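You operate a simulated robot arm through the tools that you are given. There is no shell and no other tool. Be economical: measure what you need, move in short steps, check, and stop when the job is done.

You run a simulated two-armed robot. Do the job below in one go: nothing can be reset, and whatever is moved stays where it is left.

TASK
Run the short belt at 6 m/min until a tray rests against the lowered gate, then stop it.
Fine: free the lock, switch on, lower the gate and reset before you start; leave the power on.

The check looks at the end state, three seconds after you hand in, the way a careful person would. Anything else that was tipped, shoved, dropped, spilled or broken makes it a failure.

THE ROBOT
Two 7-joint arms with fingered hands on one trunk that stands fixed in place. Base frame: the origin is at the foot of the trunk, x ahead of it, y to its left, z up; the work surface is at about z = 860. Readings come in mm, degrees, newtons and seconds.
The left shoulder is at [71, 172, 1402], the right one opposite. Payload 5 kg a hand.
Tool frame (each hand has its own): the origin (TCP) lies between the finger pads and is the grasp point; the fingertips stand 43 mm ahead of it; z points along the fingers, y is the line along which they close. Largest opening 144 mm; the body of the gripper starts 50 mm behind the TCP. The gripper is a hand of 5 fingers: y runs from the thumb to the fingers, the wrist lies at [-21, -124, -221] in the tool frame, and closing takes about 1.5 s.
Orientation is told as [roll, pitch, yaw] about the base's x, y, z axes, in that order, counted from this pose: with the fingers straight down and the wrist toward the robot, the tool's x, y and z point along [0, 1, 0], [1, 0, 0] and [0, 0, -1] of the base frame.

THE INTERFACE
- The arms move only by the tool arm_command. It takes "left_series", "right_series" or both (then of equal length, played together; a hand with none holds still); each is a list of rows, each an object of numbers (a shift or turn left out is 0, a gripper value left out holds the last): "dx", "dy", "dz": the shift along the tool's x, y, z in mm; "ax", "ay", "az": the turn, a rotation vector about the tool's x, y, z in degrees; "jaw": the gripper command, from -1 (shut) to 1 (fully open), values between in proportion. In form: [{"dx": .., "dy": .., "dz": .., "ax": .., "ay": .., "az": .., "jaw": ..}, ...]. A call has 1 to 20 rows; each row is the pose to reach, as a shift and turn from the pose commanded when the call began, along the tool's axes at that moment. Each row takes 0.2 s and may step no farther than 50 mm and 8.6 degrees from the row before; otherwise, or with a gripper value out of range, the whole call is refused. Where a pose cannot be reached the arm comes as near as it can. A force on the tool above 70 N (or 10 N above the force at the start of the call, whichever is more), or a blocked arm, ends the call early, and 0.2 s more pass. The fingers move at their own pace (about 45 mm/s each) and stop on an object; they squeeze with about 24 N. The grip force told is the motor's: it shows also when the fingers shut on nothing. Time passes only in rows, and 0.2 s behind the last, so rows that repeat a pose let the fingers close. It gives the time, the measured TCP pose, the force on the tool (base axes), the opening and the grip force at its end, in the units of the frame above (readings bear some noise).
- Cameras (640 x 400 px; columns grow to the right, rows downward): "scene" is now at [124.7, 36.1, 1645.2]; the picture's right is [0.47, -0.88, 0.00], its down [-0.49, -0.26, -0.83] and it looks along [0.73, 0.39, -0.56] (base axes); focal length 214 px, centre (320, 200). "left" rides on the left gripper at [-86, -108, -168] in its tool frame; the picture's right is [-0.80, -0.28, 0.53], its down [0.54, -0.73, 0.42] and it looks along [0.27, 0.63, 0.73] (tool axes); focal length 275 px, centre (320, 200). "right" rides on the right gripper at [86, -108, -168] in its tool frame; the picture's right is [-0.80, 0.28, -0.53], its down [-0.54, -0.73, 0.42] and it looks along [-0.27, 0.63, 0.73] (tool axes); focal length 275 px, centre (320, 200). There is no depth. A picture from a camera that has moved, and an enlarged one, comes with that camera's place and axes in the base frame and with its lens. The place of the scene camera against the robot may be out by one fixed shift of up to 12 mm in any direction.
- camera(camera): a new picture of that camera. It takes no simulated time.
- slide_trunk(by): slides the trunk up (or, below 0, down) by that many mm; the arms and the scene camera ride with it, the base frame stays. It gives what a move gives, with no picture.
- grasp_type(shape, hand): the hand has 5 fingers and takes this shape, open, in about a second: jaw (thumb against the fingers, like two jaws); tri (thumb and two fingers); tip (a fingertip pinch); poke (one finger out to press); point (the index stretched); flat (the hand flat); cup (the hand cupped); fist (a fist). The gripper value then closes the fingers along that shape, each until it touches; the sizes above hold for jaw. It gives what a move gives, with no picture.
- turn_head(pan, tilt): turns the head with the scene camera to pan (to the left, within 86 degrees either way) and tilt (down, from -29 to 69), counted from straight ahead of the robot. It gives what a move gives.
- zoom(camera, box): a new picture of the part [left, top, right, bottom] of that camera's present view, enlarged. It takes no simulated time.
- job_done(): hands the job in; it is judged then, once.

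Go step by step. Nothing tells you positions but the pictures and the camera data: compare them with the known pose of the tool, close in by small moves and look again before you grip or let go. The budget is 120 turns and 78 pictures, counting those below and the enlarged ones. Unless the task says otherwise, let go and move clear before handing in, and close with one line.

The tools are called after ">>>" by a JSON object that holds its "fn" and its "kwargs". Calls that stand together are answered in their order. arm_command: Moves the arms, as the interface text tells. Its arguments: {"type":"object","properties":{"left_series":{"type":"array"},"right_series":{"type":"array"}},"required":[]} The other tools are called the same way: slide_trunk (by) slides the trunk up or down; grasp_type (shape, hand) gives the hand a shape; turn_head (pan, tilt) turns the head that bears the scene camera; camera (camera) takes a picture; zoom (camera, box) takes an enlarged picture of a part of a camera's view; job_done () hands the job in.

At the start:

```text
clock: 0.0
left_position: [480.6, 648.7, 1468.6]
left_ee_rot: [0.0, -0.1, 0.0]
left_contact_force: [-0.7, -0.1, 0.1]
left_finger_gap: 143.6
left_finger_force: 0.0
left_shape: jaw
right_position: [832.3, 51.2, 1466.5]
right_ee_rot: [0.0, -0.1, 0.1]
right_contact_force: [0.0, 0.6, 1.0]
right_finger_gap: 143.7
right_finger_force: 0.1
right_shape: jaw
trunk travel left (down, up): [-500.0, 440.0]
head pan, tilt: [27.8, 33.9]
```

scene: 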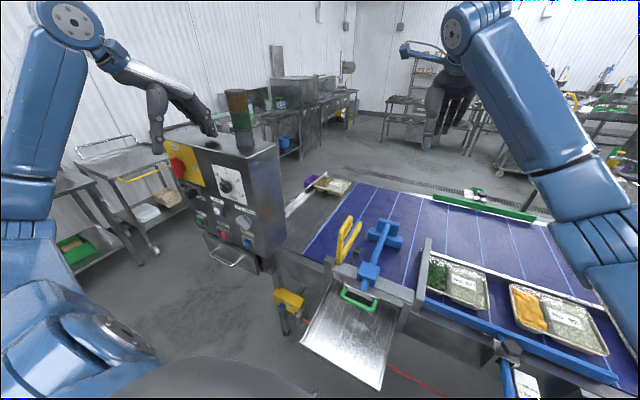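
right: 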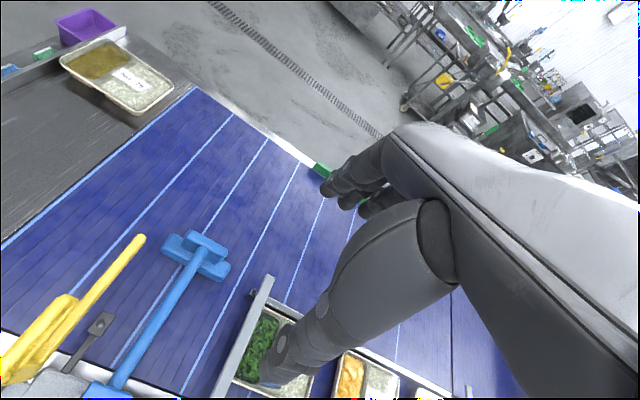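
left: 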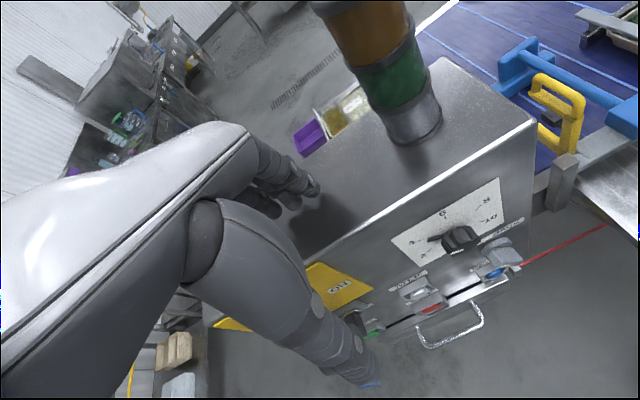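

I see a control box left of a short belt with trays, a blue/yellow gate or tool on the belt. I'll look closely at the panel and the belt first.

>>> {"fn": "zoom", "kwargs": {"camera": "scene", "box": [150, 120, 300, 280]}}

>>> {"fn": "zoom", "kwargs": {"camera": "scene", "box": [270, 170, 640, 400]}}

>>> {"fn": "zoom", "kwargs": {"camera": "left", "box": [310, 160, 560, 360]}}

```text
2.50 times, centred on (225, 200) of scene
camera zoom: at [124.7, 36.1, 1645.2], right [0.47, -0.88, 0.0], down [-0.49, -0.26, -0.83], along [0.73, 0.39, -0.56], focal length 536 px, centre (558, 200)
```

zoom: 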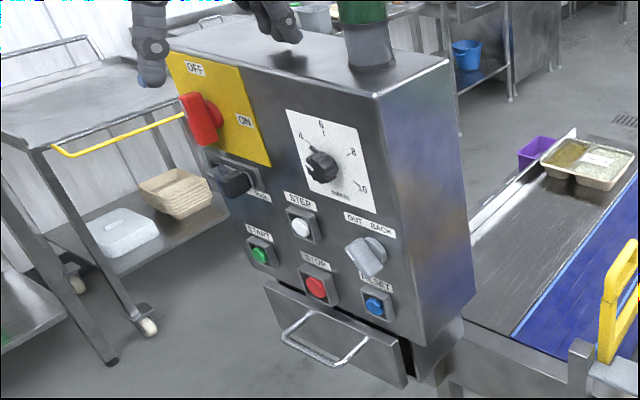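

```text
1.73 times, centred on (455, 285) of scene
camera zoom: at [124.7, 36.1, 1645.2], right [0.47, -0.88, 0.0], down [-0.49, -0.26, -0.83], along [0.73, 0.39, -0.56], focal length 371 px, centre (86, 53)
```

zoom: 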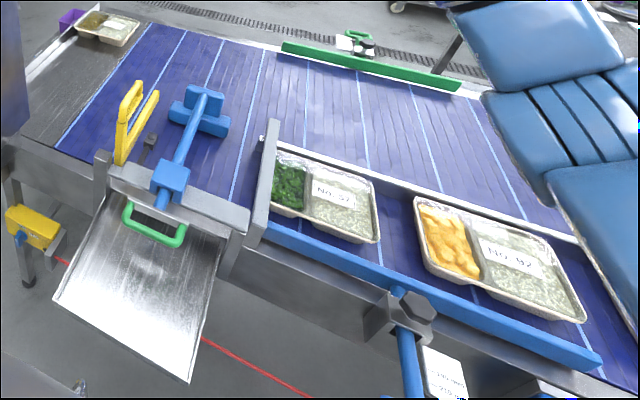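

```text
2.00 times, centred on (435, 260) of left
camera zoom: at [371.7, 561.5, 1635.0], right [-0.28, -0.8, -0.53], down [-0.73, 0.54, -0.42], along [0.63, 0.27, -0.73], focal length 551 px, centre (90, 80)
```

zoom: 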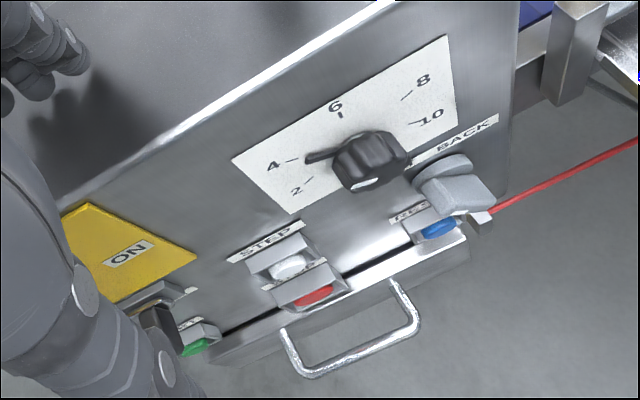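

The panel shows the main switch, a black part below it (maybe the lock), dial, STEP, START, STOP, OUT/BACK and RESET. I need closer views of the labels and of the gate.

>>> {"fn": "zoom", "kwargs": {"camera": "scene", "box": [185, 180, 260, 250]}}

>>> {"fn": "zoom", "kwargs": {"camera": "scene", "box": [265, 200, 445, 310]}}

>>> {"fn": "zoom", "kwargs": {"camera": "right", "box": [0, 200, 300, 400]}}

```text
5.71 times, centred on (222, 215) of scene
camera zoom: at [124.7, 36.1, 1645.2], right [0.47, -0.88, 0.0], down [-0.49, -0.26, -0.83], along [0.73, 0.39, -0.56], focal length 1226 px, centre (877, 114)
```

zoom: 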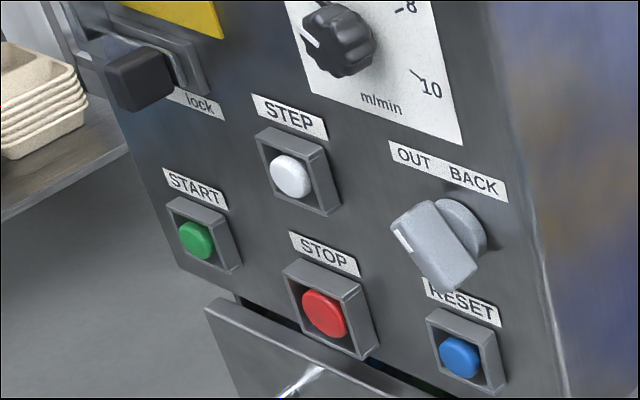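

```text
3.56 times, centred on (355, 255) of scene
camera zoom: at [124.7, 36.1, 1645.2], right [0.47, -0.88, 0.0], down [-0.49, -0.26, -0.83], along [0.73, 0.39, -0.56], focal length 763 px, centre (196, 4)
```

zoom: 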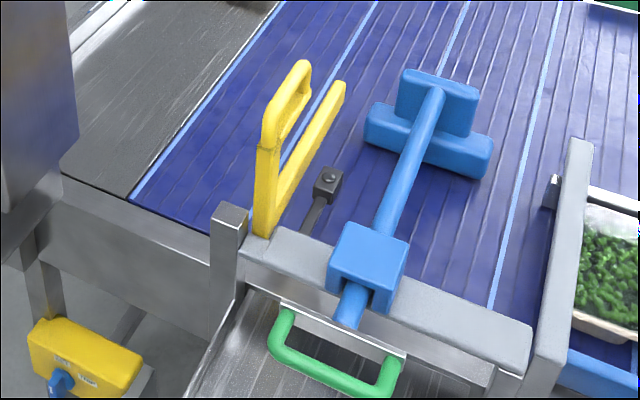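

```text
2.00 times, centred on (150, 300) of right
camera zoom: at [722.4, 137.2, 1633.8], right [0.28, -0.8, 0.53], down [-0.73, -0.54, -0.42], along [0.63, -0.27, -0.73], focal length 551 px, centre (660, 0)
```

zoom: 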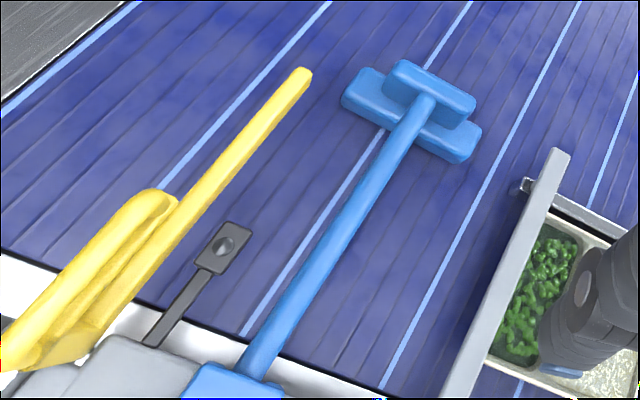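

The panel faces the robot at about x=490, with RESET at about y=520, z=1080. Next I look closely at the lock and main switch, the gate and the tower.

>>> {"fn": "zoom", "kwargs": {"camera": "scene", "box": [155, 130, 255, 205]}}

>>> {"fn": "turn_head", "kwargs": {"pan": 10, "tilt": 45}}

>>> {"fn": "camera", "kwargs": {"camera": "scene"}}

```text
5.33 times, centred on (205, 168) of scene
camera zoom: at [124.7, 36.1, 1645.2], right [0.47, -0.88, 0.0], down [-0.49, -0.26, -0.83], along [0.73, 0.39, -0.56], focal length 1144 px, centre (933, 373)
```

zoom: 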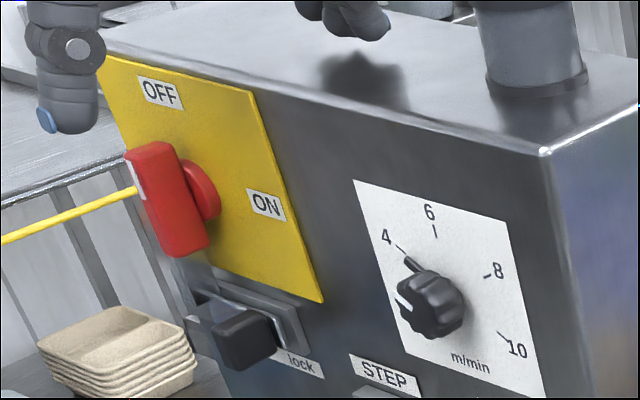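

```text
clock: 0.8
left_position: [480.8, 648.3, 1467.8]
left_ee_rot: [0.0, -0.1, -0.1]
left_contact_force: [-0.1, 0.1, -0.1]
left_finger_gap: 143.4
left_finger_force: 0.0
left_shape: jaw
right_position: [830.9, 51.8, 1465.8]
right_ee_rot: [0.1, 0.0, 0.0]
right_contact_force: [0.0, 1.0, 0.2]
right_finger_gap: 143.8
right_finger_force: 0.1
right_shape: jaw
trunk travel left (down, up): [-500.0, 440.0]
head pan, tilt: [10.0, 45.0]
```

```text
67 pictures are left
camera scene: at [126.3, 9.0, 1628.7], right [0.17, -0.98, 0.0], down [-0.7, -0.12, -0.71], along [0.7, 0.12, -0.71], focal length 214 px, centre (320, 200)
```

scene: 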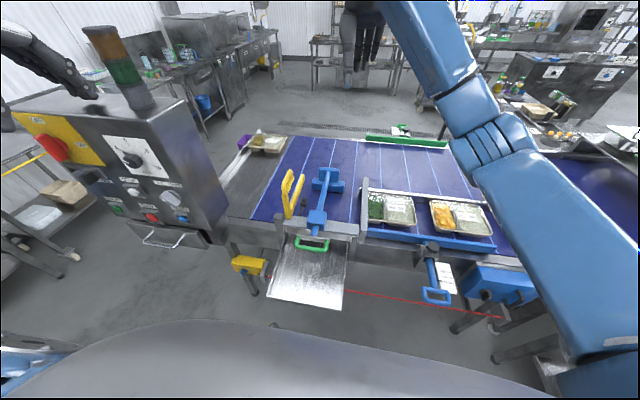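

I look closer at the belt from this angle.

>>> {"fn": "zoom", "kwargs": {"camera": "scene", "box": [215, 125, 375, 225]}}

>>> {"fn": "zoom", "kwargs": {"camera": "scene", "box": [340, 150, 540, 310]}}

>>> {"fn": "zoom", "kwargs": {"camera": "scene", "box": [200, 180, 360, 310]}}

```text
4.00 times, centred on (295, 175) of scene
camera zoom: at [126.3, 9.0, 1628.7], right [0.17, -0.98, 0.0], down [-0.7, -0.12, -0.71], along [0.7, 0.12, -0.71], focal length 858 px, centre (420, 300)
```

zoom: 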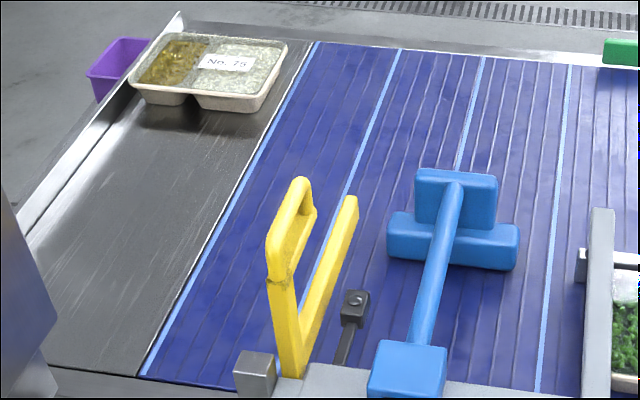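

```text
2.50 times, centred on (440, 230) of scene
camera zoom: at [126.3, 9.0, 1628.7], right [0.17, -0.98, 0.0], down [-0.7, -0.12, -0.71], along [0.7, 0.12, -0.71], focal length 536 px, centre (20, 125)
```

zoom: 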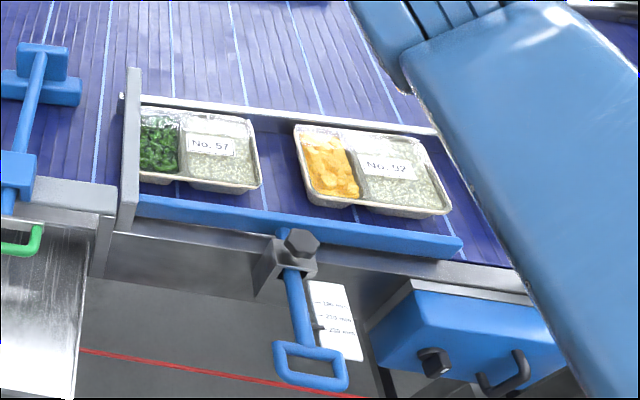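

```text
3.08 times, centred on (280, 245) of scene
camera zoom: at [126.3, 9.0, 1628.7], right [0.17, -0.98, 0.0], down [-0.7, -0.12, -0.71], along [0.7, 0.12, -0.71], focal length 660 px, centre (443, 62)
```

zoom: 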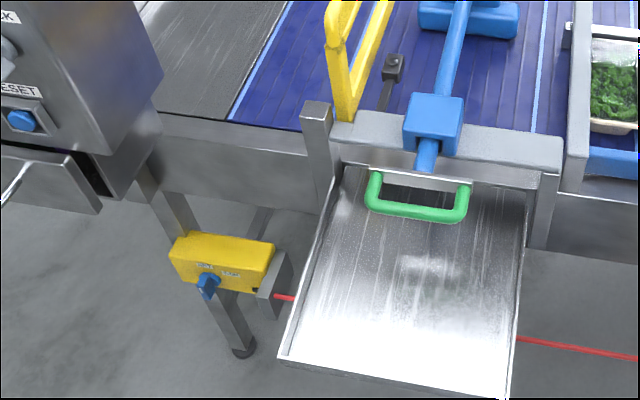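

The yellow gate bar seems to stand raised about 100 mm over the belt (belt z ≈ 855), at y ≈ 240. I swing the right hand to look at it from the side.

>>> {"fn": "arm_command", "kwargs": {"right_series": [{"dx": -5, "dy": -12, "dz": 20, "az": -8.2}, {"dx": -9, "dy": -24, "dz": 39, "az": -16.4}, {"dx": -14, "dy": -36, "dz": 59, "az": -24.6}, {"dx": -18, "dy": -48, "dz": 78, "az": -32.8}, {"dx": -23, "dy": -60, "dz": 98, "az": -41}, {"dx": -28, "dy": -72, "dz": 118, "az": -49.2}, {"dx": -32, "dy": -84, "dz": 137, "az": -57.4}, {"dx": -37, "dy": -96, "dz": 157, "az": -65.6}, {"dx": -42, "dy": -108, "dz": 177, "az": -73.8}, {"dx": -46, "dy": -120, "dz": 196, "az": -82}, {"dx": -51, "dy": -132, "dz": 216, "az": -90}], "left_series": [{"dz": -10}, {"dz": -20}, {"dz": -30}, {"dz": -40}, {"dz": -50}, {"dz": -60}, {"dz": -70}, {"dz": -80}, {"dz": -90}, {"dz": -100}, {"dz": -100}]}}

>>> {"fn": "camera", "kwargs": {"camera": "right"}}

>>> {"fn": "camera", "kwargs": {"camera": "scene"}}

```text
clock: 3.2
left_position: [483.4, 646.8, 1569.0]
left_ee_rot: [0.0, 0.0, 0.0]
left_contact_force: [0.6, 0.4, 0.1]
left_finger_gap: 143.6
left_finger_force: 0.0
left_shape: jaw
right_position: [700.2, -0.7, 1250.0]
right_ee_rot: [0.0, 0.0, 90.1]
right_contact_force: [0.3, -0.1, -0.2]
right_finger_gap: 143.8
right_finger_force: 0.3
right_shape: jaw
trunk travel left (down, up): [-500.0, 440.0]
head pan, tilt: [10.0, 45.0]
```

```text
63 pictures are left
camera right: at [612.8, -108.7, 1418.1], right [0.8, 0.28, 0.53], down [0.54, -0.72, -0.42], along [0.27, 0.63, -0.73], focal length 275 px, centre (320, 200)
```

right: 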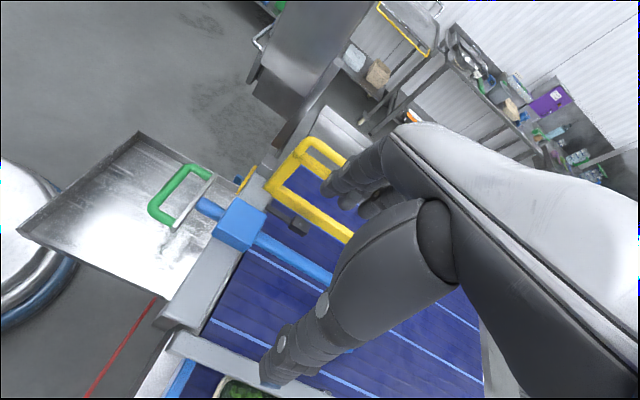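

```text
62 pictures are left
camera scene: at [126.7, 8.6, 1628.6], right [0.17, -0.98, 0.0], down [-0.7, -0.12, -0.71], along [0.7, 0.12, -0.71], focal length 214 px, centre (320, 200)
```

scene: 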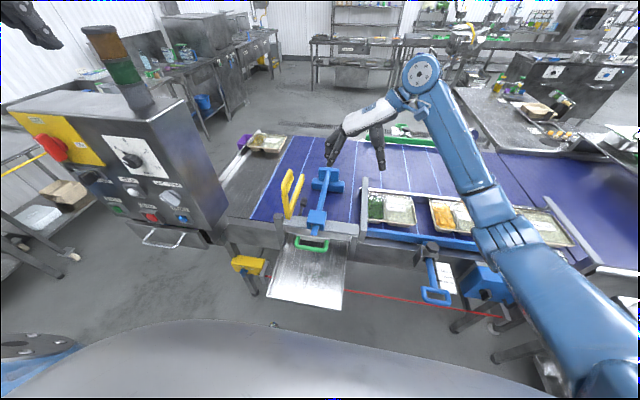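

>>> {"fn": "zoom", "kwargs": {"camera": "right", "box": [200, 110, 360, 260]}}

>>> {"fn": "zoom", "kwargs": {"camera": "scene", "box": [320, 130, 640, 310]}}

```text
2.67 times, centred on (280, 185) of right
camera zoom: at [612.8, -108.7, 1418.1], right [0.8, 0.28, 0.53], down [0.54, -0.72, -0.42], along [0.27, 0.63, -0.73], focal length 734 px, centre (427, 240)
```

zoom: 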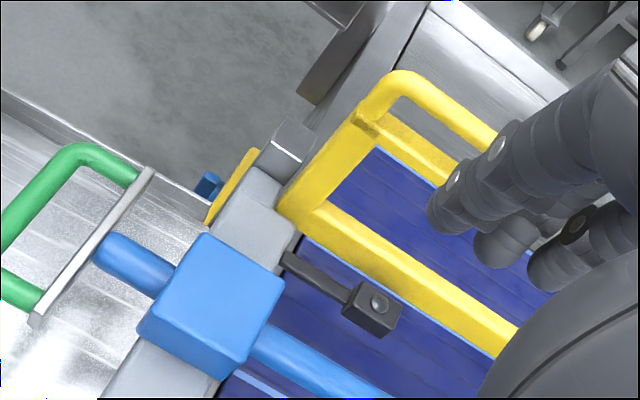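

```text
2.00 times, centred on (480, 220) of scene
camera zoom: at [126.7, 8.6, 1628.6], right [0.17, -0.98, 0.0], down [-0.7, -0.12, -0.71], along [0.7, 0.12, -0.71], focal length 429 px, centre (0, 160)
```

zoom: 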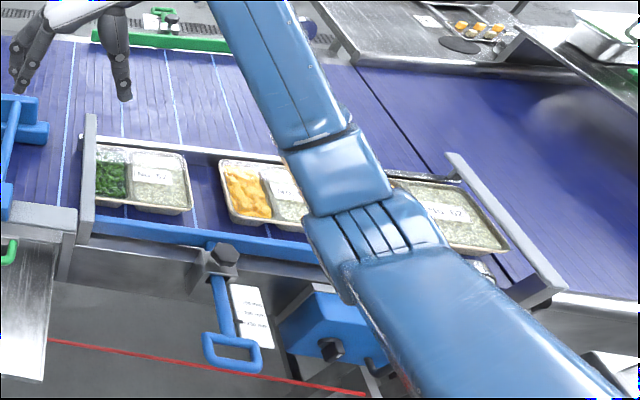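

The gate bar's underside is roughly 80 mm over the belt, with its handle loop at about (665–770, 236, 1125). I check the panel head-on, and the yellow box, closer.

>>> {"fn": "turn_head", "kwargs": {"pan": 50, "tilt": 38}}

>>> {"fn": "camera", "kwargs": {"camera": "scene"}}

>>> {"fn": "camera", "kwargs": {"camera": "left"}}

```text
clock: 4.3
left_position: [481.7, 648.3, 1568.5]
left_ee_rot: [0.0, 0.0, -0.2]
left_contact_force: [-0.1, 0.4, 1.1]
left_finger_gap: 143.6
left_finger_force: 0.1
left_shape: jaw
right_position: [699.3, 0.4, 1250.0]
right_ee_rot: [0.0, 0.0, 89.8]
right_contact_force: [0.9, -0.4, -0.2]
right_finger_gap: 143.7
right_finger_force: 0.1
right_shape: jaw
trunk travel left (down, up): [-500.0, 440.0]
head pan, tilt: [50.0, 38.0]
```

```text
59 pictures are left
camera scene: at [101.7, 60.7, 1638.9], right [0.77, -0.64, 0.0], down [-0.4, -0.47, -0.79], along [0.51, 0.6, -0.62], focal length 214 px, centre (320, 200)
```

scene: 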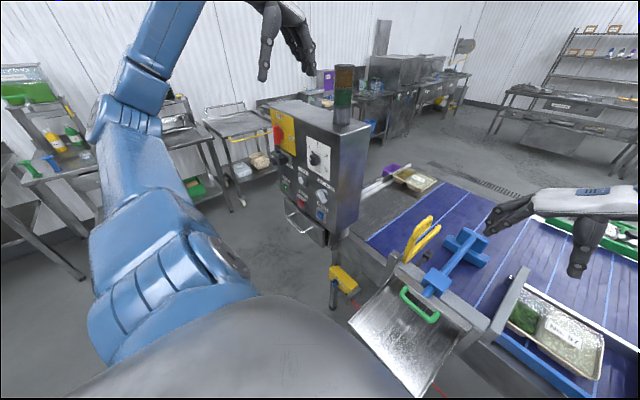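

```text
58 pictures are left
camera left: at [372.4, 561.1, 1735.5], right [-0.28, -0.8, -0.53], down [-0.73, 0.54, -0.42], along [0.63, 0.27, -0.73], focal length 275 px, centre (320, 200)
```

left: 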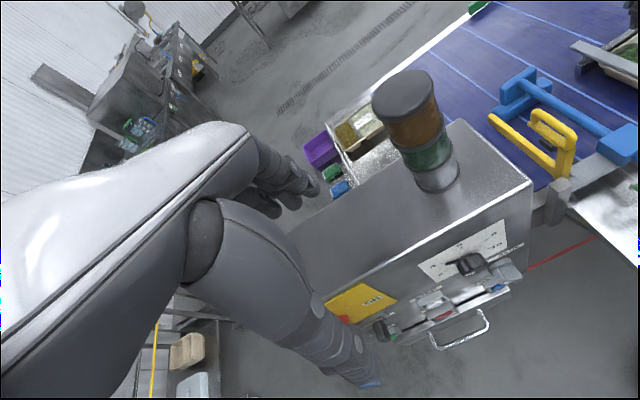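

>>> {"fn": "zoom", "kwargs": {"camera": "scene", "box": [264, 105, 344, 165]}}

>>> {"fn": "zoom", "kwargs": {"camera": "scene", "box": [270, 155, 350, 215]}}

>>> {"fn": "zoom", "kwargs": {"camera": "scene", "box": [320, 255, 370, 305]}}

```text
6.67 times, centred on (304, 135) of scene
camera zoom: at [101.7, 60.7, 1638.9], right [0.77, -0.64, 0.0], down [-0.4, -0.47, -0.79], along [0.51, 0.6, -0.62], focal length 1430 px, centre (427, 633)
```

zoom: 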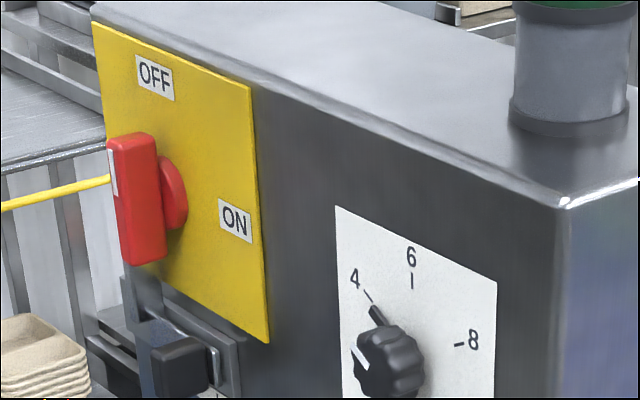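

```text
6.67 times, centred on (310, 185) of scene
camera zoom: at [101.7, 60.7, 1638.9], right [0.77, -0.64, 0.0], down [-0.4, -0.47, -0.79], along [0.51, 0.6, -0.62], focal length 1430 px, centre (387, 300)
```

zoom: 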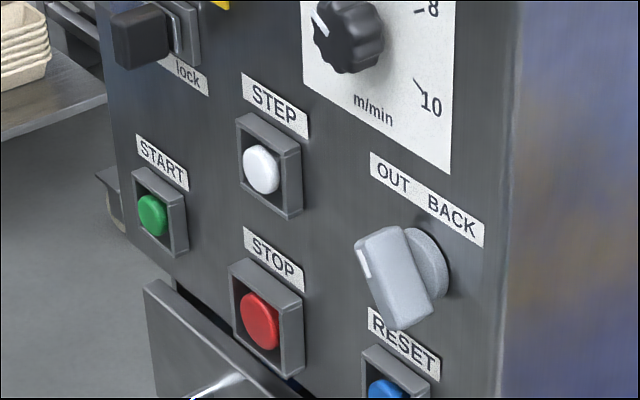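

```text
8.00 times, centred on (345, 280) of scene
camera zoom: at [101.7, 60.7, 1638.9], right [0.77, -0.64, 0.0], down [-0.4, -0.47, -0.79], along [0.51, 0.6, -0.62], focal length 1716 px, centre (120, -440)
```

zoom: 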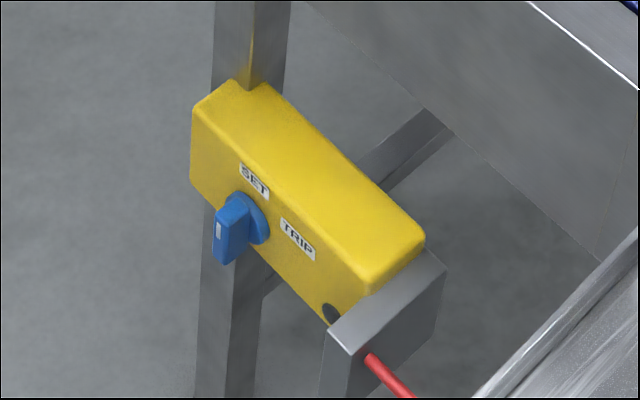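

The cord switch is on SET, so it is fine. The main switch is OFF and the dial is at about 4; I zoom on the lock and the dial.

>>> {"fn": "zoom", "kwargs": {"camera": "scene", "box": [264, 135, 304, 175]}}

>>> {"fn": "zoom", "kwargs": {"camera": "scene", "box": [300, 132, 340, 177]}}

```text
10.00 times, centred on (284, 155) of scene
camera zoom: at [101.7, 60.7, 1638.9], right [0.77, -0.64, 0.0], down [-0.4, -0.47, -0.79], along [0.51, 0.6, -0.62], focal length 2145 px, centre (680, 650)
```

zoom: 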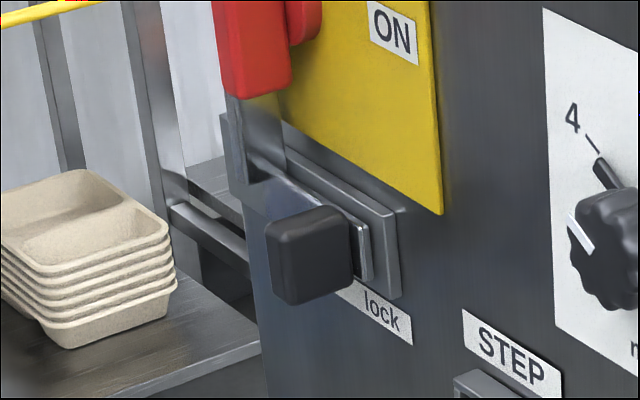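

```text
8.89 times, centred on (320, 154) of scene
camera zoom: at [101.7, 60.7, 1638.9], right [0.77, -0.64, 0.0], down [-0.4, -0.47, -0.79], along [0.51, 0.6, -0.62], focal length 1906 px, centre (320, 604)
```

zoom: 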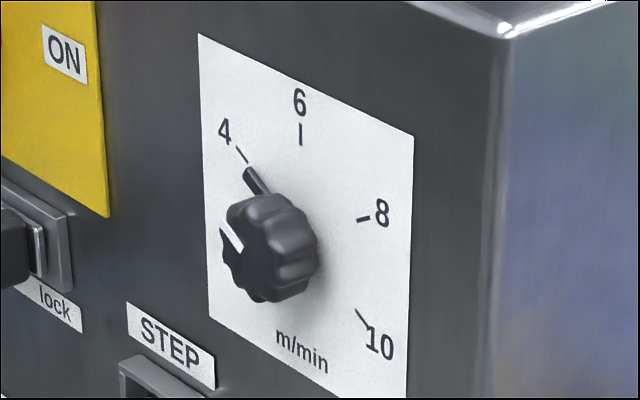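

The lock is a slider in a horizontal track beneath the red handle. I bring the left hand round to point at the panel, which also gives a more frontal camera view.

>>> {"fn": "arm_command", "kwargs": {"left_series": [{"dy": -38}, {"dy": -76}, {"dy": -114}, {"dy": -152}, {"dy": -152, "dz": 29, "ax": -8.2}, {"dy": -152, "dz": 58, "ax": -16.4}, {"dy": -152, "dz": 87, "ax": -24.6}, {"dy": -152, "dz": 116, "ax": -32.8}, {"dy": -152, "dz": 145, "ax": -41}, {"dy": -152, "dz": 174, "ax": -49.2}, {"dy": -152, "dz": 203, "ax": -57.4}, {"dy": -152, "dz": 232, "ax": -65.6}, {"dy": -152, "dz": 261, "ax": -73.8}, {"dy": -152, "dz": 290, "ax": -82}, {"dx": -8, "dy": -152, "dz": 318, "ax": -90}]}}

>>> {"fn": "grasp_type", "kwargs": {"hand": "left", "shape": "poke"}}

>>> {"fn": "camera", "kwargs": {"camera": "left"}}

>>> {"fn": "camera", "kwargs": {"camera": "scene"}}

```text
clock: 7.5
left_position: [330.2, 639.1, 1250.2]
left_ee_rot: [135.3, -90.0, -135.3]
left_contact_force: [0.2, -1.1, 0.1]
left_finger_gap: 143.8
left_finger_force: 0.1
left_shape: jaw
right_position: [699.7, 0.6, 1251.7]
right_ee_rot: [0.0, 0.0, 90.0]
right_contact_force: [0.6, 0.3, 0.5]
right_finger_gap: 143.6
right_finger_force: 0.2
right_shape: jaw
trunk travel left (down, up): [-500.0, 440.0]
head pan, tilt: [50.0, 38.0]
```

```text
clock: 8.4
left_position: [329.3, 639.6, 1250.7]
left_ee_rot: [-14.9, -90.0, 14.8]
left_contact_force: [1.1, 0.4, 0.0]
left_finger_gap: 0.0
left_finger_force: 0.1
left_shape: poke
right_position: [697.0, 1.5, 1251.3]
right_ee_rot: [0.1, 0.0, 89.9]
right_contact_force: [0.4, -0.1, 0.4]
right_finger_gap: 143.9
right_finger_force: 0.0
right_shape: jaw
trunk travel left (down, up): [-500.0, 440.0]
head pan, tilt: [50.0, 38.0]
```

```text
52 pictures are left
camera left: at [160.4, 553.2, 1141.4], right [0.53, -0.8, -0.28], down [0.42, 0.54, -0.73], along [0.73, 0.27, 0.63], focal length 275 px, centre (320, 200)
```

left: 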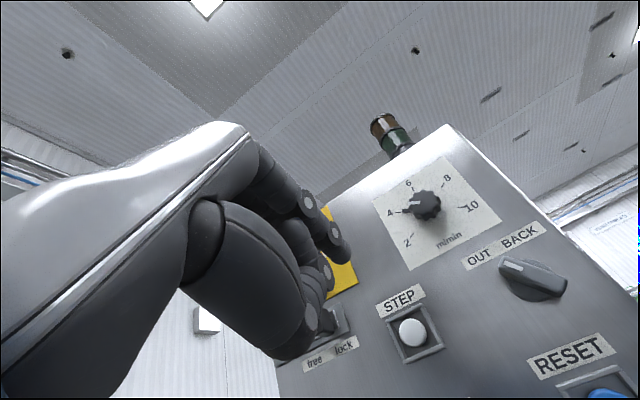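

```text
51 pictures are left
camera scene: at [101.3, 60.8, 1638.9], right [0.77, -0.64, 0.0], down [-0.4, -0.47, -0.79], along [0.51, 0.6, -0.62], focal length 214 px, centre (320, 200)
```

scene: 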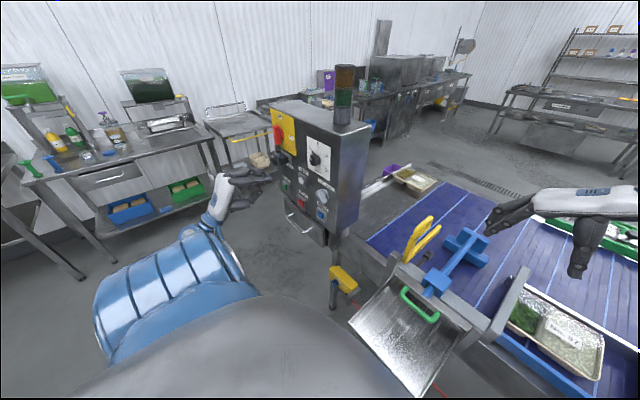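

The label reads "free | lock", so the lock knob must slide left (+y). I now need to locate the poke fingertip relative to the TCP.

>>> {"fn": "zoom", "kwargs": {"camera": "scene", "box": [200, 120, 320, 240]}}

>>> {"fn": "zoom", "kwargs": {"camera": "left", "box": [240, 160, 380, 400]}}

```text
3.33 times, centred on (260, 180) of scene
camera zoom: at [101.3, 60.8, 1638.9], right [0.77, -0.64, 0.0], down [-0.4, -0.47, -0.79], along [0.51, 0.6, -0.62], focal length 715 px, centre (520, 267)
```

zoom: 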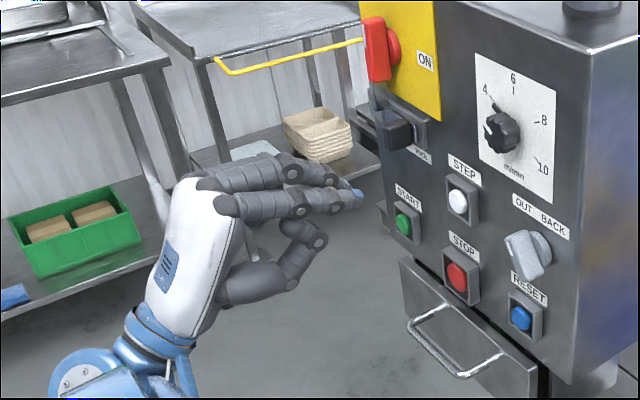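

```text
1.67 times, centred on (310, 280) of left
camera zoom: at [160.4, 553.2, 1141.4], right [0.53, -0.8, -0.28], down [0.42, 0.54, -0.73], along [0.73, 0.27, 0.63], focal length 459 px, centre (337, 67)
```

zoom: 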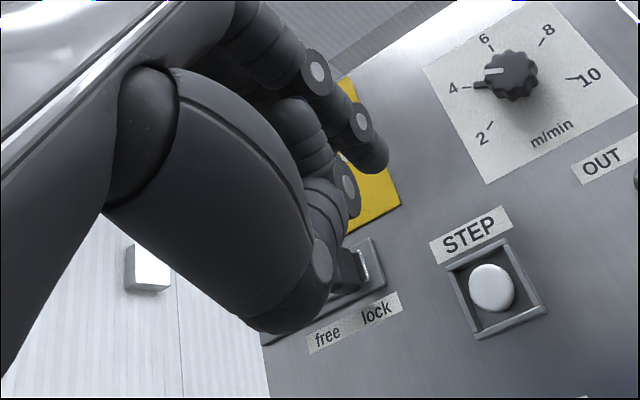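

The fingertip sits about 41 mm ahead of the TCP and 11 mm to its right, and the lock knob is near (470, 727, 1247). The other fingers stand close to the index, so I try the "point" shape.

>>> {"fn": "grasp_type", "kwargs": {"hand": "left", "shape": "point"}}

>>> {"fn": "zoom", "kwargs": {"camera": "scene", "box": [200, 120, 320, 240]}}

>>> {"fn": "camera", "kwargs": {"camera": "left"}}

```text
clock: 9.3
left_position: [329.0, 640.2, 1250.2]
left_ee_rot: [-7.4, -89.9, 7.3]
left_contact_force: [0.5, 0.4, 0.4]
left_finger_gap: 0.0
left_finger_force: 0.1
left_shape: point
right_position: [698.9, 0.4, 1250.7]
right_ee_rot: [-0.1, 0.0, 90.0]
right_contact_force: [-0.5, -0.1, -0.1]
right_finger_gap: 143.5
right_finger_force: 0.0
right_shape: jaw
trunk travel left (down, up): [-500.0, 440.0]
head pan, tilt: [50.0, 38.0]
```

```text
3.33 times, centred on (260, 180) of scene
camera zoom: at [101.7, 60.8, 1638.9], right [0.77, -0.64, 0.0], down [-0.4, -0.47, -0.79], along [0.51, 0.6, -0.62], focal length 715 px, centre (520, 267)
```

zoom: 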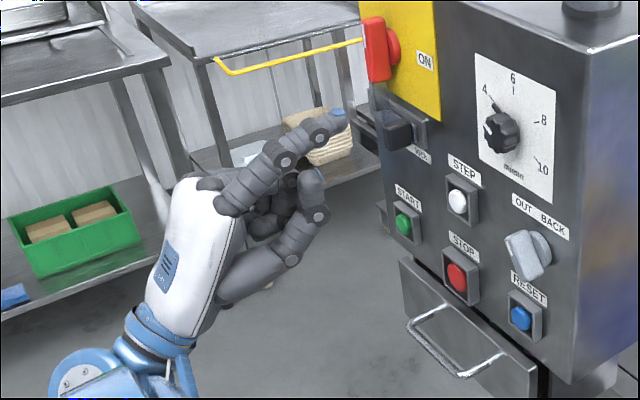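

```text
47 pictures are left
camera left: at [160.6, 553.3, 1141.4], right [0.53, -0.8, -0.28], down [0.42, 0.54, -0.73], along [0.73, 0.27, 0.63], focal length 275 px, centre (320, 200)
```

left: 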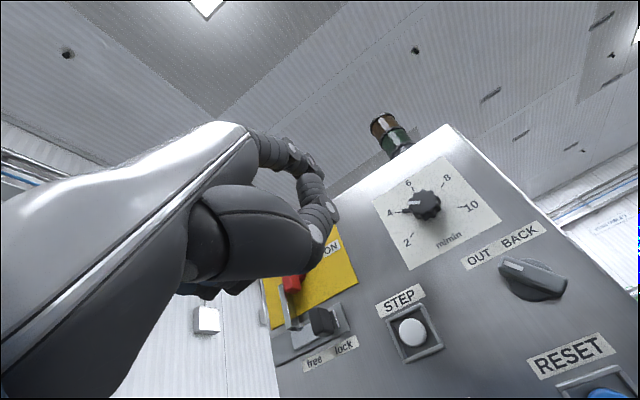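

"Point" stretches the index well, tilted up about 40°. I pitch the hand down 40° so the index points straight at the panel and the wrist camera looks level.

>>> {"fn": "arm_command", "kwargs": {"left_series": [{"ax": 8}, {"ax": 16}, {"ax": 24}, {"ax": 32}, {"ax": 40}, {"ax": 40}]}}

>>> {"fn": "camera", "kwargs": {"camera": "left"}}

>>> {"fn": "zoom", "kwargs": {"camera": "scene", "box": [200, 100, 350, 250]}}

```text
clock: 10.7
left_position: [328.5, 639.7, 1250.9]
left_ee_rot: [0.0, -49.9, 0.0]
left_contact_force: [0.3, -0.7, 0.6]
left_finger_gap: 0.0
left_finger_force: 0.1
left_shape: point
right_position: [699.3, 0.1, 1251.1]
right_ee_rot: [0.0, 0.0, 90.1]
right_contact_force: [0.2, -0.8, 0.3]
right_finger_gap: 143.6
right_finger_force: 0.1
right_shape: jaw
trunk travel left (down, up): [-500.0, 440.0]
head pan, tilt: [50.0, 38.0]
```

```text
46 pictures are left
camera left: at [130.3, 553.5, 1274.6], right [0.22, -0.8, -0.56], down [-0.14, 0.54, -0.83], along [0.96, 0.27, 0.01], focal length 275 px, centre (320, 200)
```

left: 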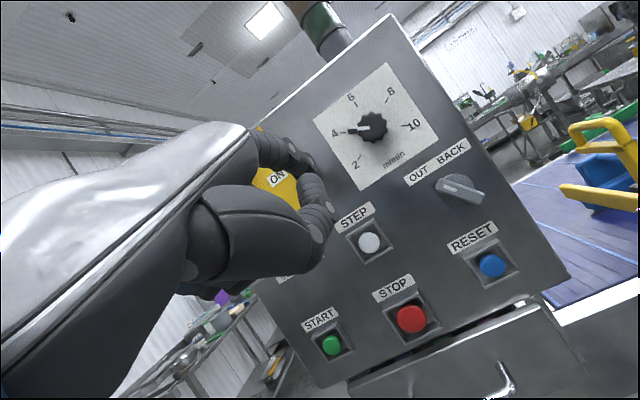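

```text
2.67 times, centred on (275, 175) of scene
camera zoom: at [102.3, 60.4, 1638.8], right [0.77, -0.64, 0.0], down [-0.4, -0.47, -0.79], along [0.51, 0.6, -0.62], focal length 572 px, centre (440, 267)
```

zoom: 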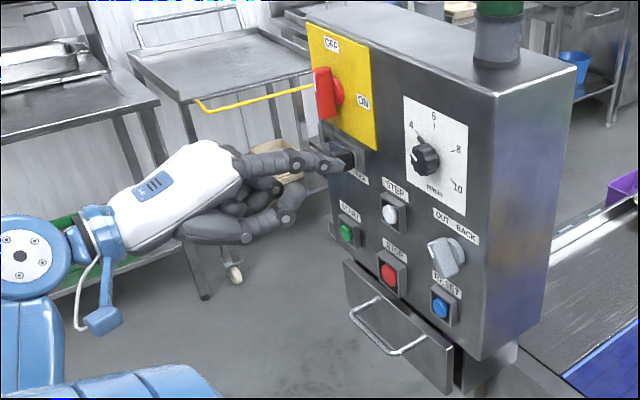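

The wrist camera gives panel coordinates (buttons at x≈488): STEP (631,1195), START (762,1093), STOP (641,1078), RESET (519,1094), dial (545,1313). I move the fingertip in front of the lock knob's right side and check.

>>> {"fn": "arm_command", "kwargs": {"left_series": [{"dx": 28, "dy": -12, "dz": 23}, {"dx": 57, "dy": -23, "dz": 47}, {"dx": 57, "dy": -23, "dz": 47}]}}

>>> {"fn": "zoom", "kwargs": {"camera": "scene", "box": [240, 120, 310, 190]}}

>>> {"fn": "camera", "kwargs": {"camera": "left"}}

```text
clock: 11.5
left_position: [349.0, 698.2, 1203.4]
left_ee_rot: [0.2, -50.0, -0.1]
left_contact_force: [0.0, 0.2, 0.3]
left_finger_gap: 0.0
left_finger_force: 0.0
left_shape: point
right_position: [697.6, -1.1, 1251.4]
right_ee_rot: [0.0, 0.0, 90.0]
right_contact_force: [-0.5, 0.1, -0.2]
right_finger_gap: 144.0
right_finger_force: 0.1
right_shape: jaw
trunk travel left (down, up): [-500.0, 440.0]
head pan, tilt: [50.0, 38.0]
```

```text
5.71 times, centred on (275, 155) of scene
camera zoom: at [101.0, 59.5, 1639.0], right [0.77, -0.64, 0.0], down [-0.4, -0.47, -0.79], along [0.51, 0.6, -0.62], focal length 1226 px, centre (577, 457)
```

zoom: 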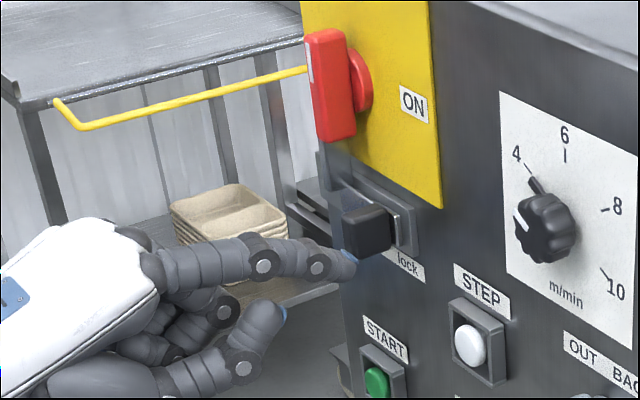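

```text
43 pictures are left
camera left: at [149.4, 611.0, 1227.6], right [0.23, -0.8, -0.56], down [-0.14, 0.54, -0.83], along [0.96, 0.27, 0.01], focal length 275 px, centre (320, 200)
```

left: 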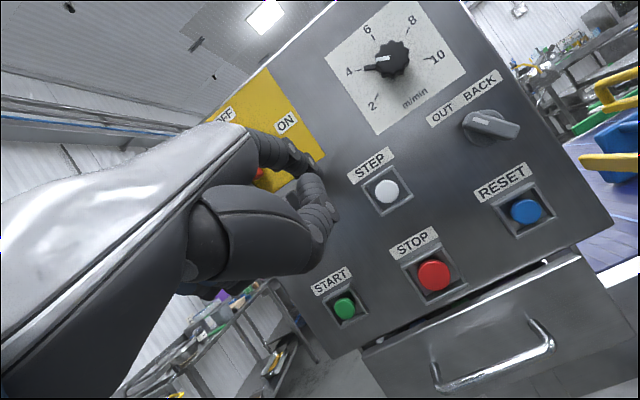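

The tip is at about (444, 686, 1248). I shift it right to y≈670, then advance beside the knob to x≈484.

>>> {"fn": "arm_command", "kwargs": {"left_series": [{"dx": -18}, {"dx": -18, "dy": 13, "dz": 15}, {"dx": -18, "dy": 20, "dz": 23.6}, {"dx": -18, "dy": 25.7, "dz": 30.6}, {"dx": -18, "dy": 25.7, "dz": 30.6}]}}

>>> {"fn": "zoom", "kwargs": {"camera": "scene", "box": [250, 130, 310, 190]}}

```text
clock: 12.7
left_position: [390.2, 679.6, 1202.0]
left_ee_rot: [0.0, -50.0, -0.1]
left_contact_force: [0.8, 0.2, 0.0]
left_finger_gap: 0.1
left_finger_force: 0.0
left_shape: point
right_position: [698.7, 0.3, 1251.5]
right_ee_rot: [0.0, 0.0, 90.0]
right_contact_force: [0.0, -0.6, 0.2]
right_finger_gap: 143.8
right_finger_force: 0.1
right_shape: jaw
trunk travel left (down, up): [-500.0, 440.0]
head pan, tilt: [50.0, 38.0]
```

```text
6.67 times, centred on (280, 160) of scene
camera zoom: at [101.7, 60.9, 1638.9], right [0.77, -0.64, 0.0], down [-0.4, -0.47, -0.79], along [0.51, 0.6, -0.62], focal length 1430 px, centre (587, 467)
```

zoom: 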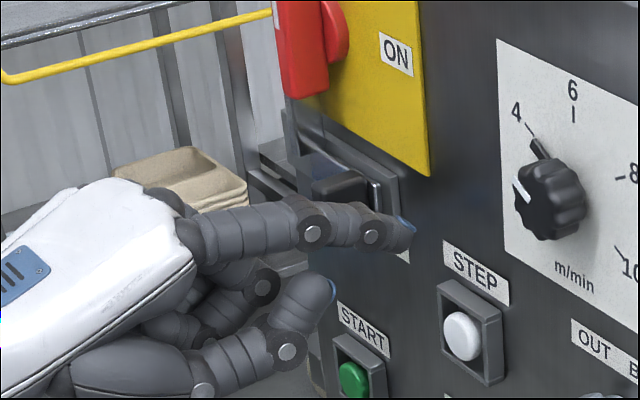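

The finger is right beside the knob, slightly low. I raise it 8 mm and push left.

>>> {"fn": "arm_command", "kwargs": {"left_series": [{"dy": 6, "dz": -5}, {"dx": 12, "dy": 6, "dz": -5}, {"dx": 24, "dy": 6, "dz": -5}, {"dx": 36, "dy": 6, "dz": -5}, {"dx": 48, "dy": 6, "dz": -5}, {"dx": 60, "dy": 6, "dz": -5}, {"dx": 70, "dy": 6, "dz": -5}]}}

>>> {"fn": "zoom", "kwargs": {"camera": "scene", "box": [250, 130, 310, 190]}}

```text
clock: 14.3
left_position: [389.1, 748.6, 1209.9]
left_ee_rot: [-0.1, -50.0, 0.0]
left_contact_force: [-0.9, -0.6, -0.1]
left_finger_gap: 0.0
left_finger_force: 0.0
left_shape: point
right_position: [697.7, 0.9, 1251.3]
right_ee_rot: [0.1, 0.0, 90.0]
right_contact_force: [-1.1, 0.5, 0.3]
right_finger_gap: 143.8
right_finger_force: 0.1
right_shape: jaw
trunk travel left (down, up): [-500.0, 440.0]
head pan, tilt: [50.0, 38.0]
```

```text
6.67 times, centred on (280, 160) of scene
camera zoom: at [101.6, 61.4, 1638.9], right [0.77, -0.64, 0.0], down [-0.4, -0.47, -0.79], along [0.51, 0.6, -0.62], focal length 1430 px, centre (587, 467)
```

zoom: 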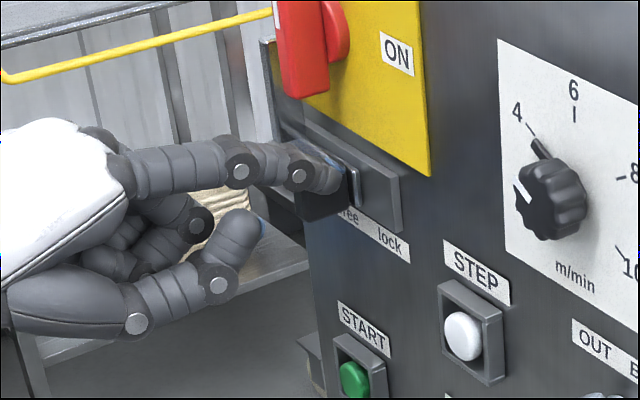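

The slider moved left freely. I push further until it meets its end.

>>> {"fn": "arm_command", "kwargs": {"left_series": [{"dx": 6}, {"dx": 12}, {"dx": 18}, {"dx": 24}]}}

>>> {"fn": "arm_command", "kwargs": {"left_series": [{"dx": -10}, {"dx": -15, "dy": -26, "dz": -31}, {"dx": -30, "dy": -52, "dz": -61}, {"dx": -75, "dy": -52, "dz": -61}, {"dx": -115, "dy": -52, "dz": -61}]}}

>>> {"fn": "zoom", "kwargs": {"camera": "scene", "box": [250, 100, 330, 190]}}

>>> {"fn": "camera", "kwargs": {"camera": "left"}}

```text
clock: 15.3
left_position: [390.1, 770.5, 1210.6]
left_ee_rot: [0.0, -50.0, -0.4]
left_contact_force: [-0.7, -10.1, -1.9]
left_finger_gap: 0.1
left_finger_force: 0.0
left_shape: point
right_position: [698.2, -1.4, 1251.7]
right_ee_rot: [0.0, -0.1, 89.8]
right_contact_force: [-0.8, -0.2, -0.1]
right_finger_gap: 143.6
right_finger_force: 0.0
right_shape: jaw
trunk travel left (down, up): [-500.0, 440.0]
head pan, tilt: [50.0, 38.0]
```

```text
clock: 16.5
left_position: [309.9, 656.1, 1210.2]
left_ee_rot: [0.1, -50.0, 0.0]
left_contact_force: [0.1, -0.7, 0.4]
left_finger_gap: 0.1
left_finger_force: 0.0
left_shape: point
right_position: [697.4, -1.3, 1251.7]
right_ee_rot: [0.0, -0.2, 89.9]
right_contact_force: [-0.4, -0.2, -0.6]
right_finger_gap: 143.5
right_finger_force: 0.1
right_shape: jaw
trunk travel left (down, up): [-500.0, 440.0]
head pan, tilt: [50.0, 38.0]
```

```text
4.44 times, centred on (290, 145) of scene
camera zoom: at [100.7, 59.0, 1639.1], right [0.77, -0.64, 0.0], down [-0.4, -0.47, -0.79], along [0.51, 0.6, -0.61], focal length 953 px, centre (453, 444)
```

zoom: 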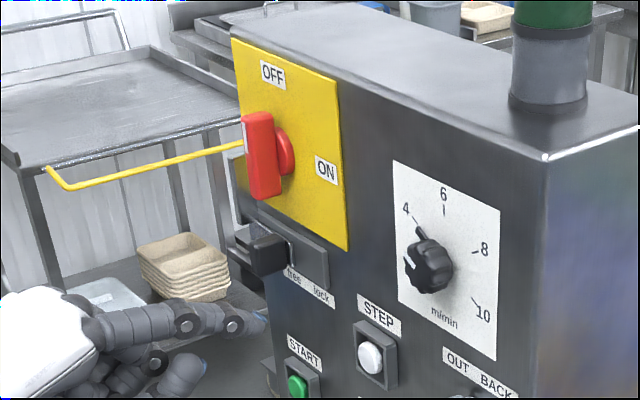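

```text
39 pictures are left
camera left: at [110.5, 569.9, 1234.5], right [0.23, -0.8, -0.56], down [-0.14, 0.54, -0.83], along [0.96, 0.27, 0.01], focal length 275 px, centre (320, 200)
```

left: 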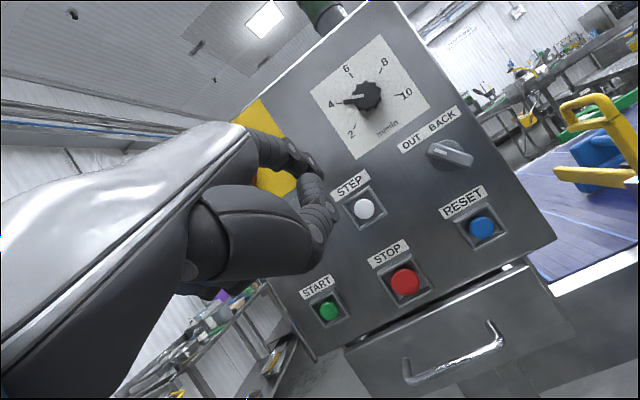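

The lock is now in "free". Next the main switch: I move the left hand up and left for a frontal look at the red handle, on its left side.

>>> {"fn": "arm_command", "kwargs": {"left_series": [{"dx": 30, "dy": 17, "dz": -14}, {"dx": 65, "dy": 35, "dz": -29}, {"dx": 105, "dy": 52, "dz": -43}, {"dx": 144, "dy": 69, "dz": -58}, {"dx": 144, "dy": 69, "dz": -58}]}}

>>> {"fn": "camera", "kwargs": {"camera": "left"}}

>>> {"fn": "zoom", "kwargs": {"camera": "scene", "box": [220, 80, 320, 180]}}

```text
clock: 17.7
left_position: [308.7, 800.6, 1301.2]
left_ee_rot: [0.0, -50.1, 0.0]
left_contact_force: [-0.1, -1.3, -0.1]
left_finger_gap: 0.0
left_finger_force: 0.0
left_shape: point
right_position: [697.4, -1.5, 1251.4]
right_ee_rot: [0.0, -0.1, 90.0]
right_contact_force: [-0.6, 0.2, -0.2]
right_finger_gap: 143.8
right_finger_force: 0.0
right_shape: jaw
trunk travel left (down, up): [-500.0, 440.0]
head pan, tilt: [50.0, 38.0]
```

```text
38 pictures are left
camera left: at [110.3, 714.1, 1325.2], right [0.23, -0.8, -0.56], down [-0.14, 0.54, -0.83], along [0.96, 0.27, 0.01], focal length 275 px, centre (320, 200)
```

left: 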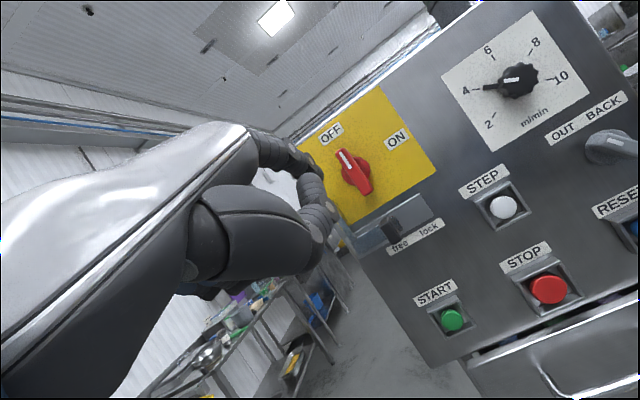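

```text
4.00 times, centred on (270, 130) of scene
camera zoom: at [101.2, 59.8, 1639.0], right [0.77, -0.64, 0.0], down [-0.4, -0.47, -0.79], along [0.51, 0.6, -0.62], focal length 858 px, centre (520, 480)
```

zoom: 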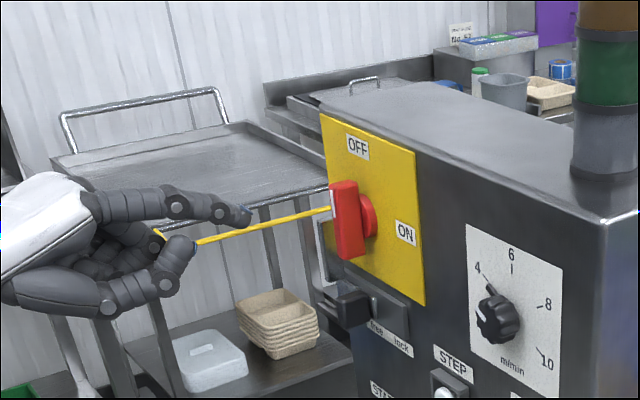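

The red handle is centred at about (474, 754, 1334), half-length about 30. I advance the finger to its upper left, then check before pushing it round clockwise.

>>> {"fn": "arm_command", "kwargs": {"left_series": [{"dy": 20, "dz": 18}, {"dy": 40, "dz": 37}, {"dy": 58, "dz": 55}, {"dy": 58, "dz": 55}]}}

>>> {"fn": "zoom", "kwargs": {"camera": "scene", "box": [240, 90, 310, 160]}}

>>> {"fn": "zoom", "kwargs": {"camera": "left", "box": [250, 80, 450, 280]}}

```text
clock: 18.7
left_position: [388.0, 802.3, 1308.3]
left_ee_rot: [0.0, -50.0, 0.0]
left_contact_force: [0.0, 0.5, -0.7]
left_finger_gap: 0.2
left_finger_force: 0.0
left_shape: point
right_position: [697.7, 0.8, 1252.2]
right_ee_rot: [0.0, 0.1, 89.9]
right_contact_force: [-1.0, 0.2, 0.4]
right_finger_gap: 143.9
right_finger_force: 0.0
right_shape: jaw
trunk travel left (down, up): [-500.0, 440.0]
head pan, tilt: [50.0, 38.0]
```

```text
5.71 times, centred on (275, 125) of scene
camera zoom: at [101.2, 61.0, 1638.9], right [0.77, -0.64, 0.0], down [-0.4, -0.47, -0.79], along [0.51, 0.6, -0.62], focal length 1226 px, centre (577, 629)
```

zoom: 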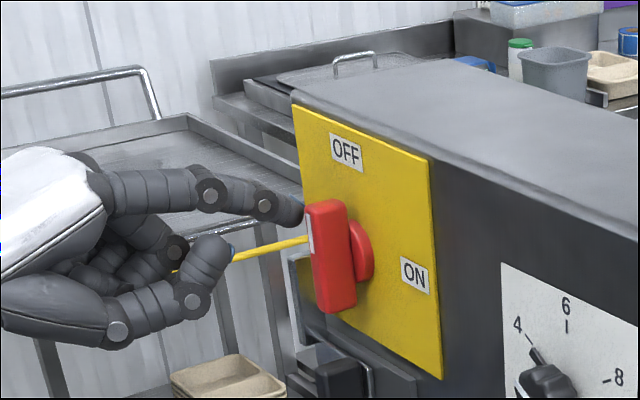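

```text
2.00 times, centred on (350, 180) of left
camera zoom: at [189.1, 716.0, 1332.1], right [0.23, -0.8, -0.56], down [-0.14, 0.54, -0.83], along [0.96, 0.27, 0.01], focal length 551 px, centre (260, 240)
```

zoom: 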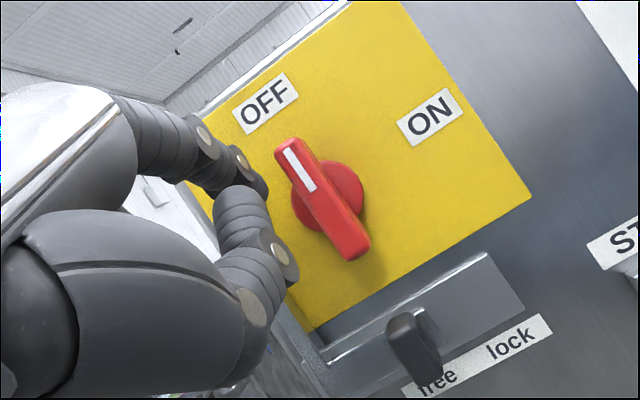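

The fingertip is seen just left of the handle's upper end, about (480, 785, 1358). I push it along an arc clockwise.

>>> {"fn": "arm_command", "kwargs": {"left_series": [{"dx": -8}, {"dx": -16, "dy": 1, "dz": -1}, {"dx": -23, "dy": 3, "dz": -3}, {"dx": -30, "dy": 4.6, "dz": -3.9}, {"dx": -37, "dy": 4, "dz": -3.4}, {"dx": -44, "dy": 3, "dz": -2.6}, {"dx": -50, "dy": 0, "dz": 0}, {"dx": -56, "dy": -4, "dz": 3.4}, {"dx": -60, "dy": -8, "dz": 6.7}, {"dx": -64, "dy": -12, "dz": 10}]}}

>>> {"fn": "zoom", "kwargs": {"camera": "left", "box": [250, 80, 450, 280]}}

```text
clock: 20.9
left_position: [388.8, 738.8, 1293.5]
left_ee_rot: [-0.1, -50.1, 0.1]
left_contact_force: [-1.6, 3.4, 6.3]
left_finger_gap: 0.0
left_finger_force: 0.0
left_shape: point
right_position: [698.1, -0.2, 1252.3]
right_ee_rot: [0.0, -0.1, 89.9]
right_contact_force: [0.0, -0.1, -0.1]
right_finger_gap: 143.5
right_finger_force: 0.1
right_shape: jaw
trunk travel left (down, up): [-500.0, 440.0]
head pan, tilt: [50.0, 38.0]
```

```text
2.00 times, centred on (350, 180) of left
camera zoom: at [189.9, 652.2, 1317.3], right [0.23, -0.8, -0.56], down [-0.14, 0.54, -0.83], along [0.96, 0.27, 0.01], focal length 551 px, centre (260, 240)
```

zoom: 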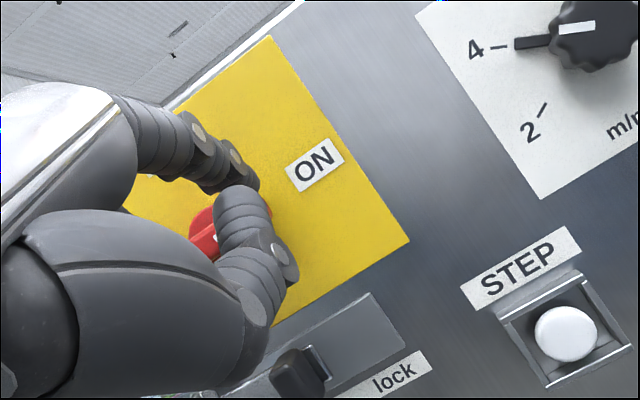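

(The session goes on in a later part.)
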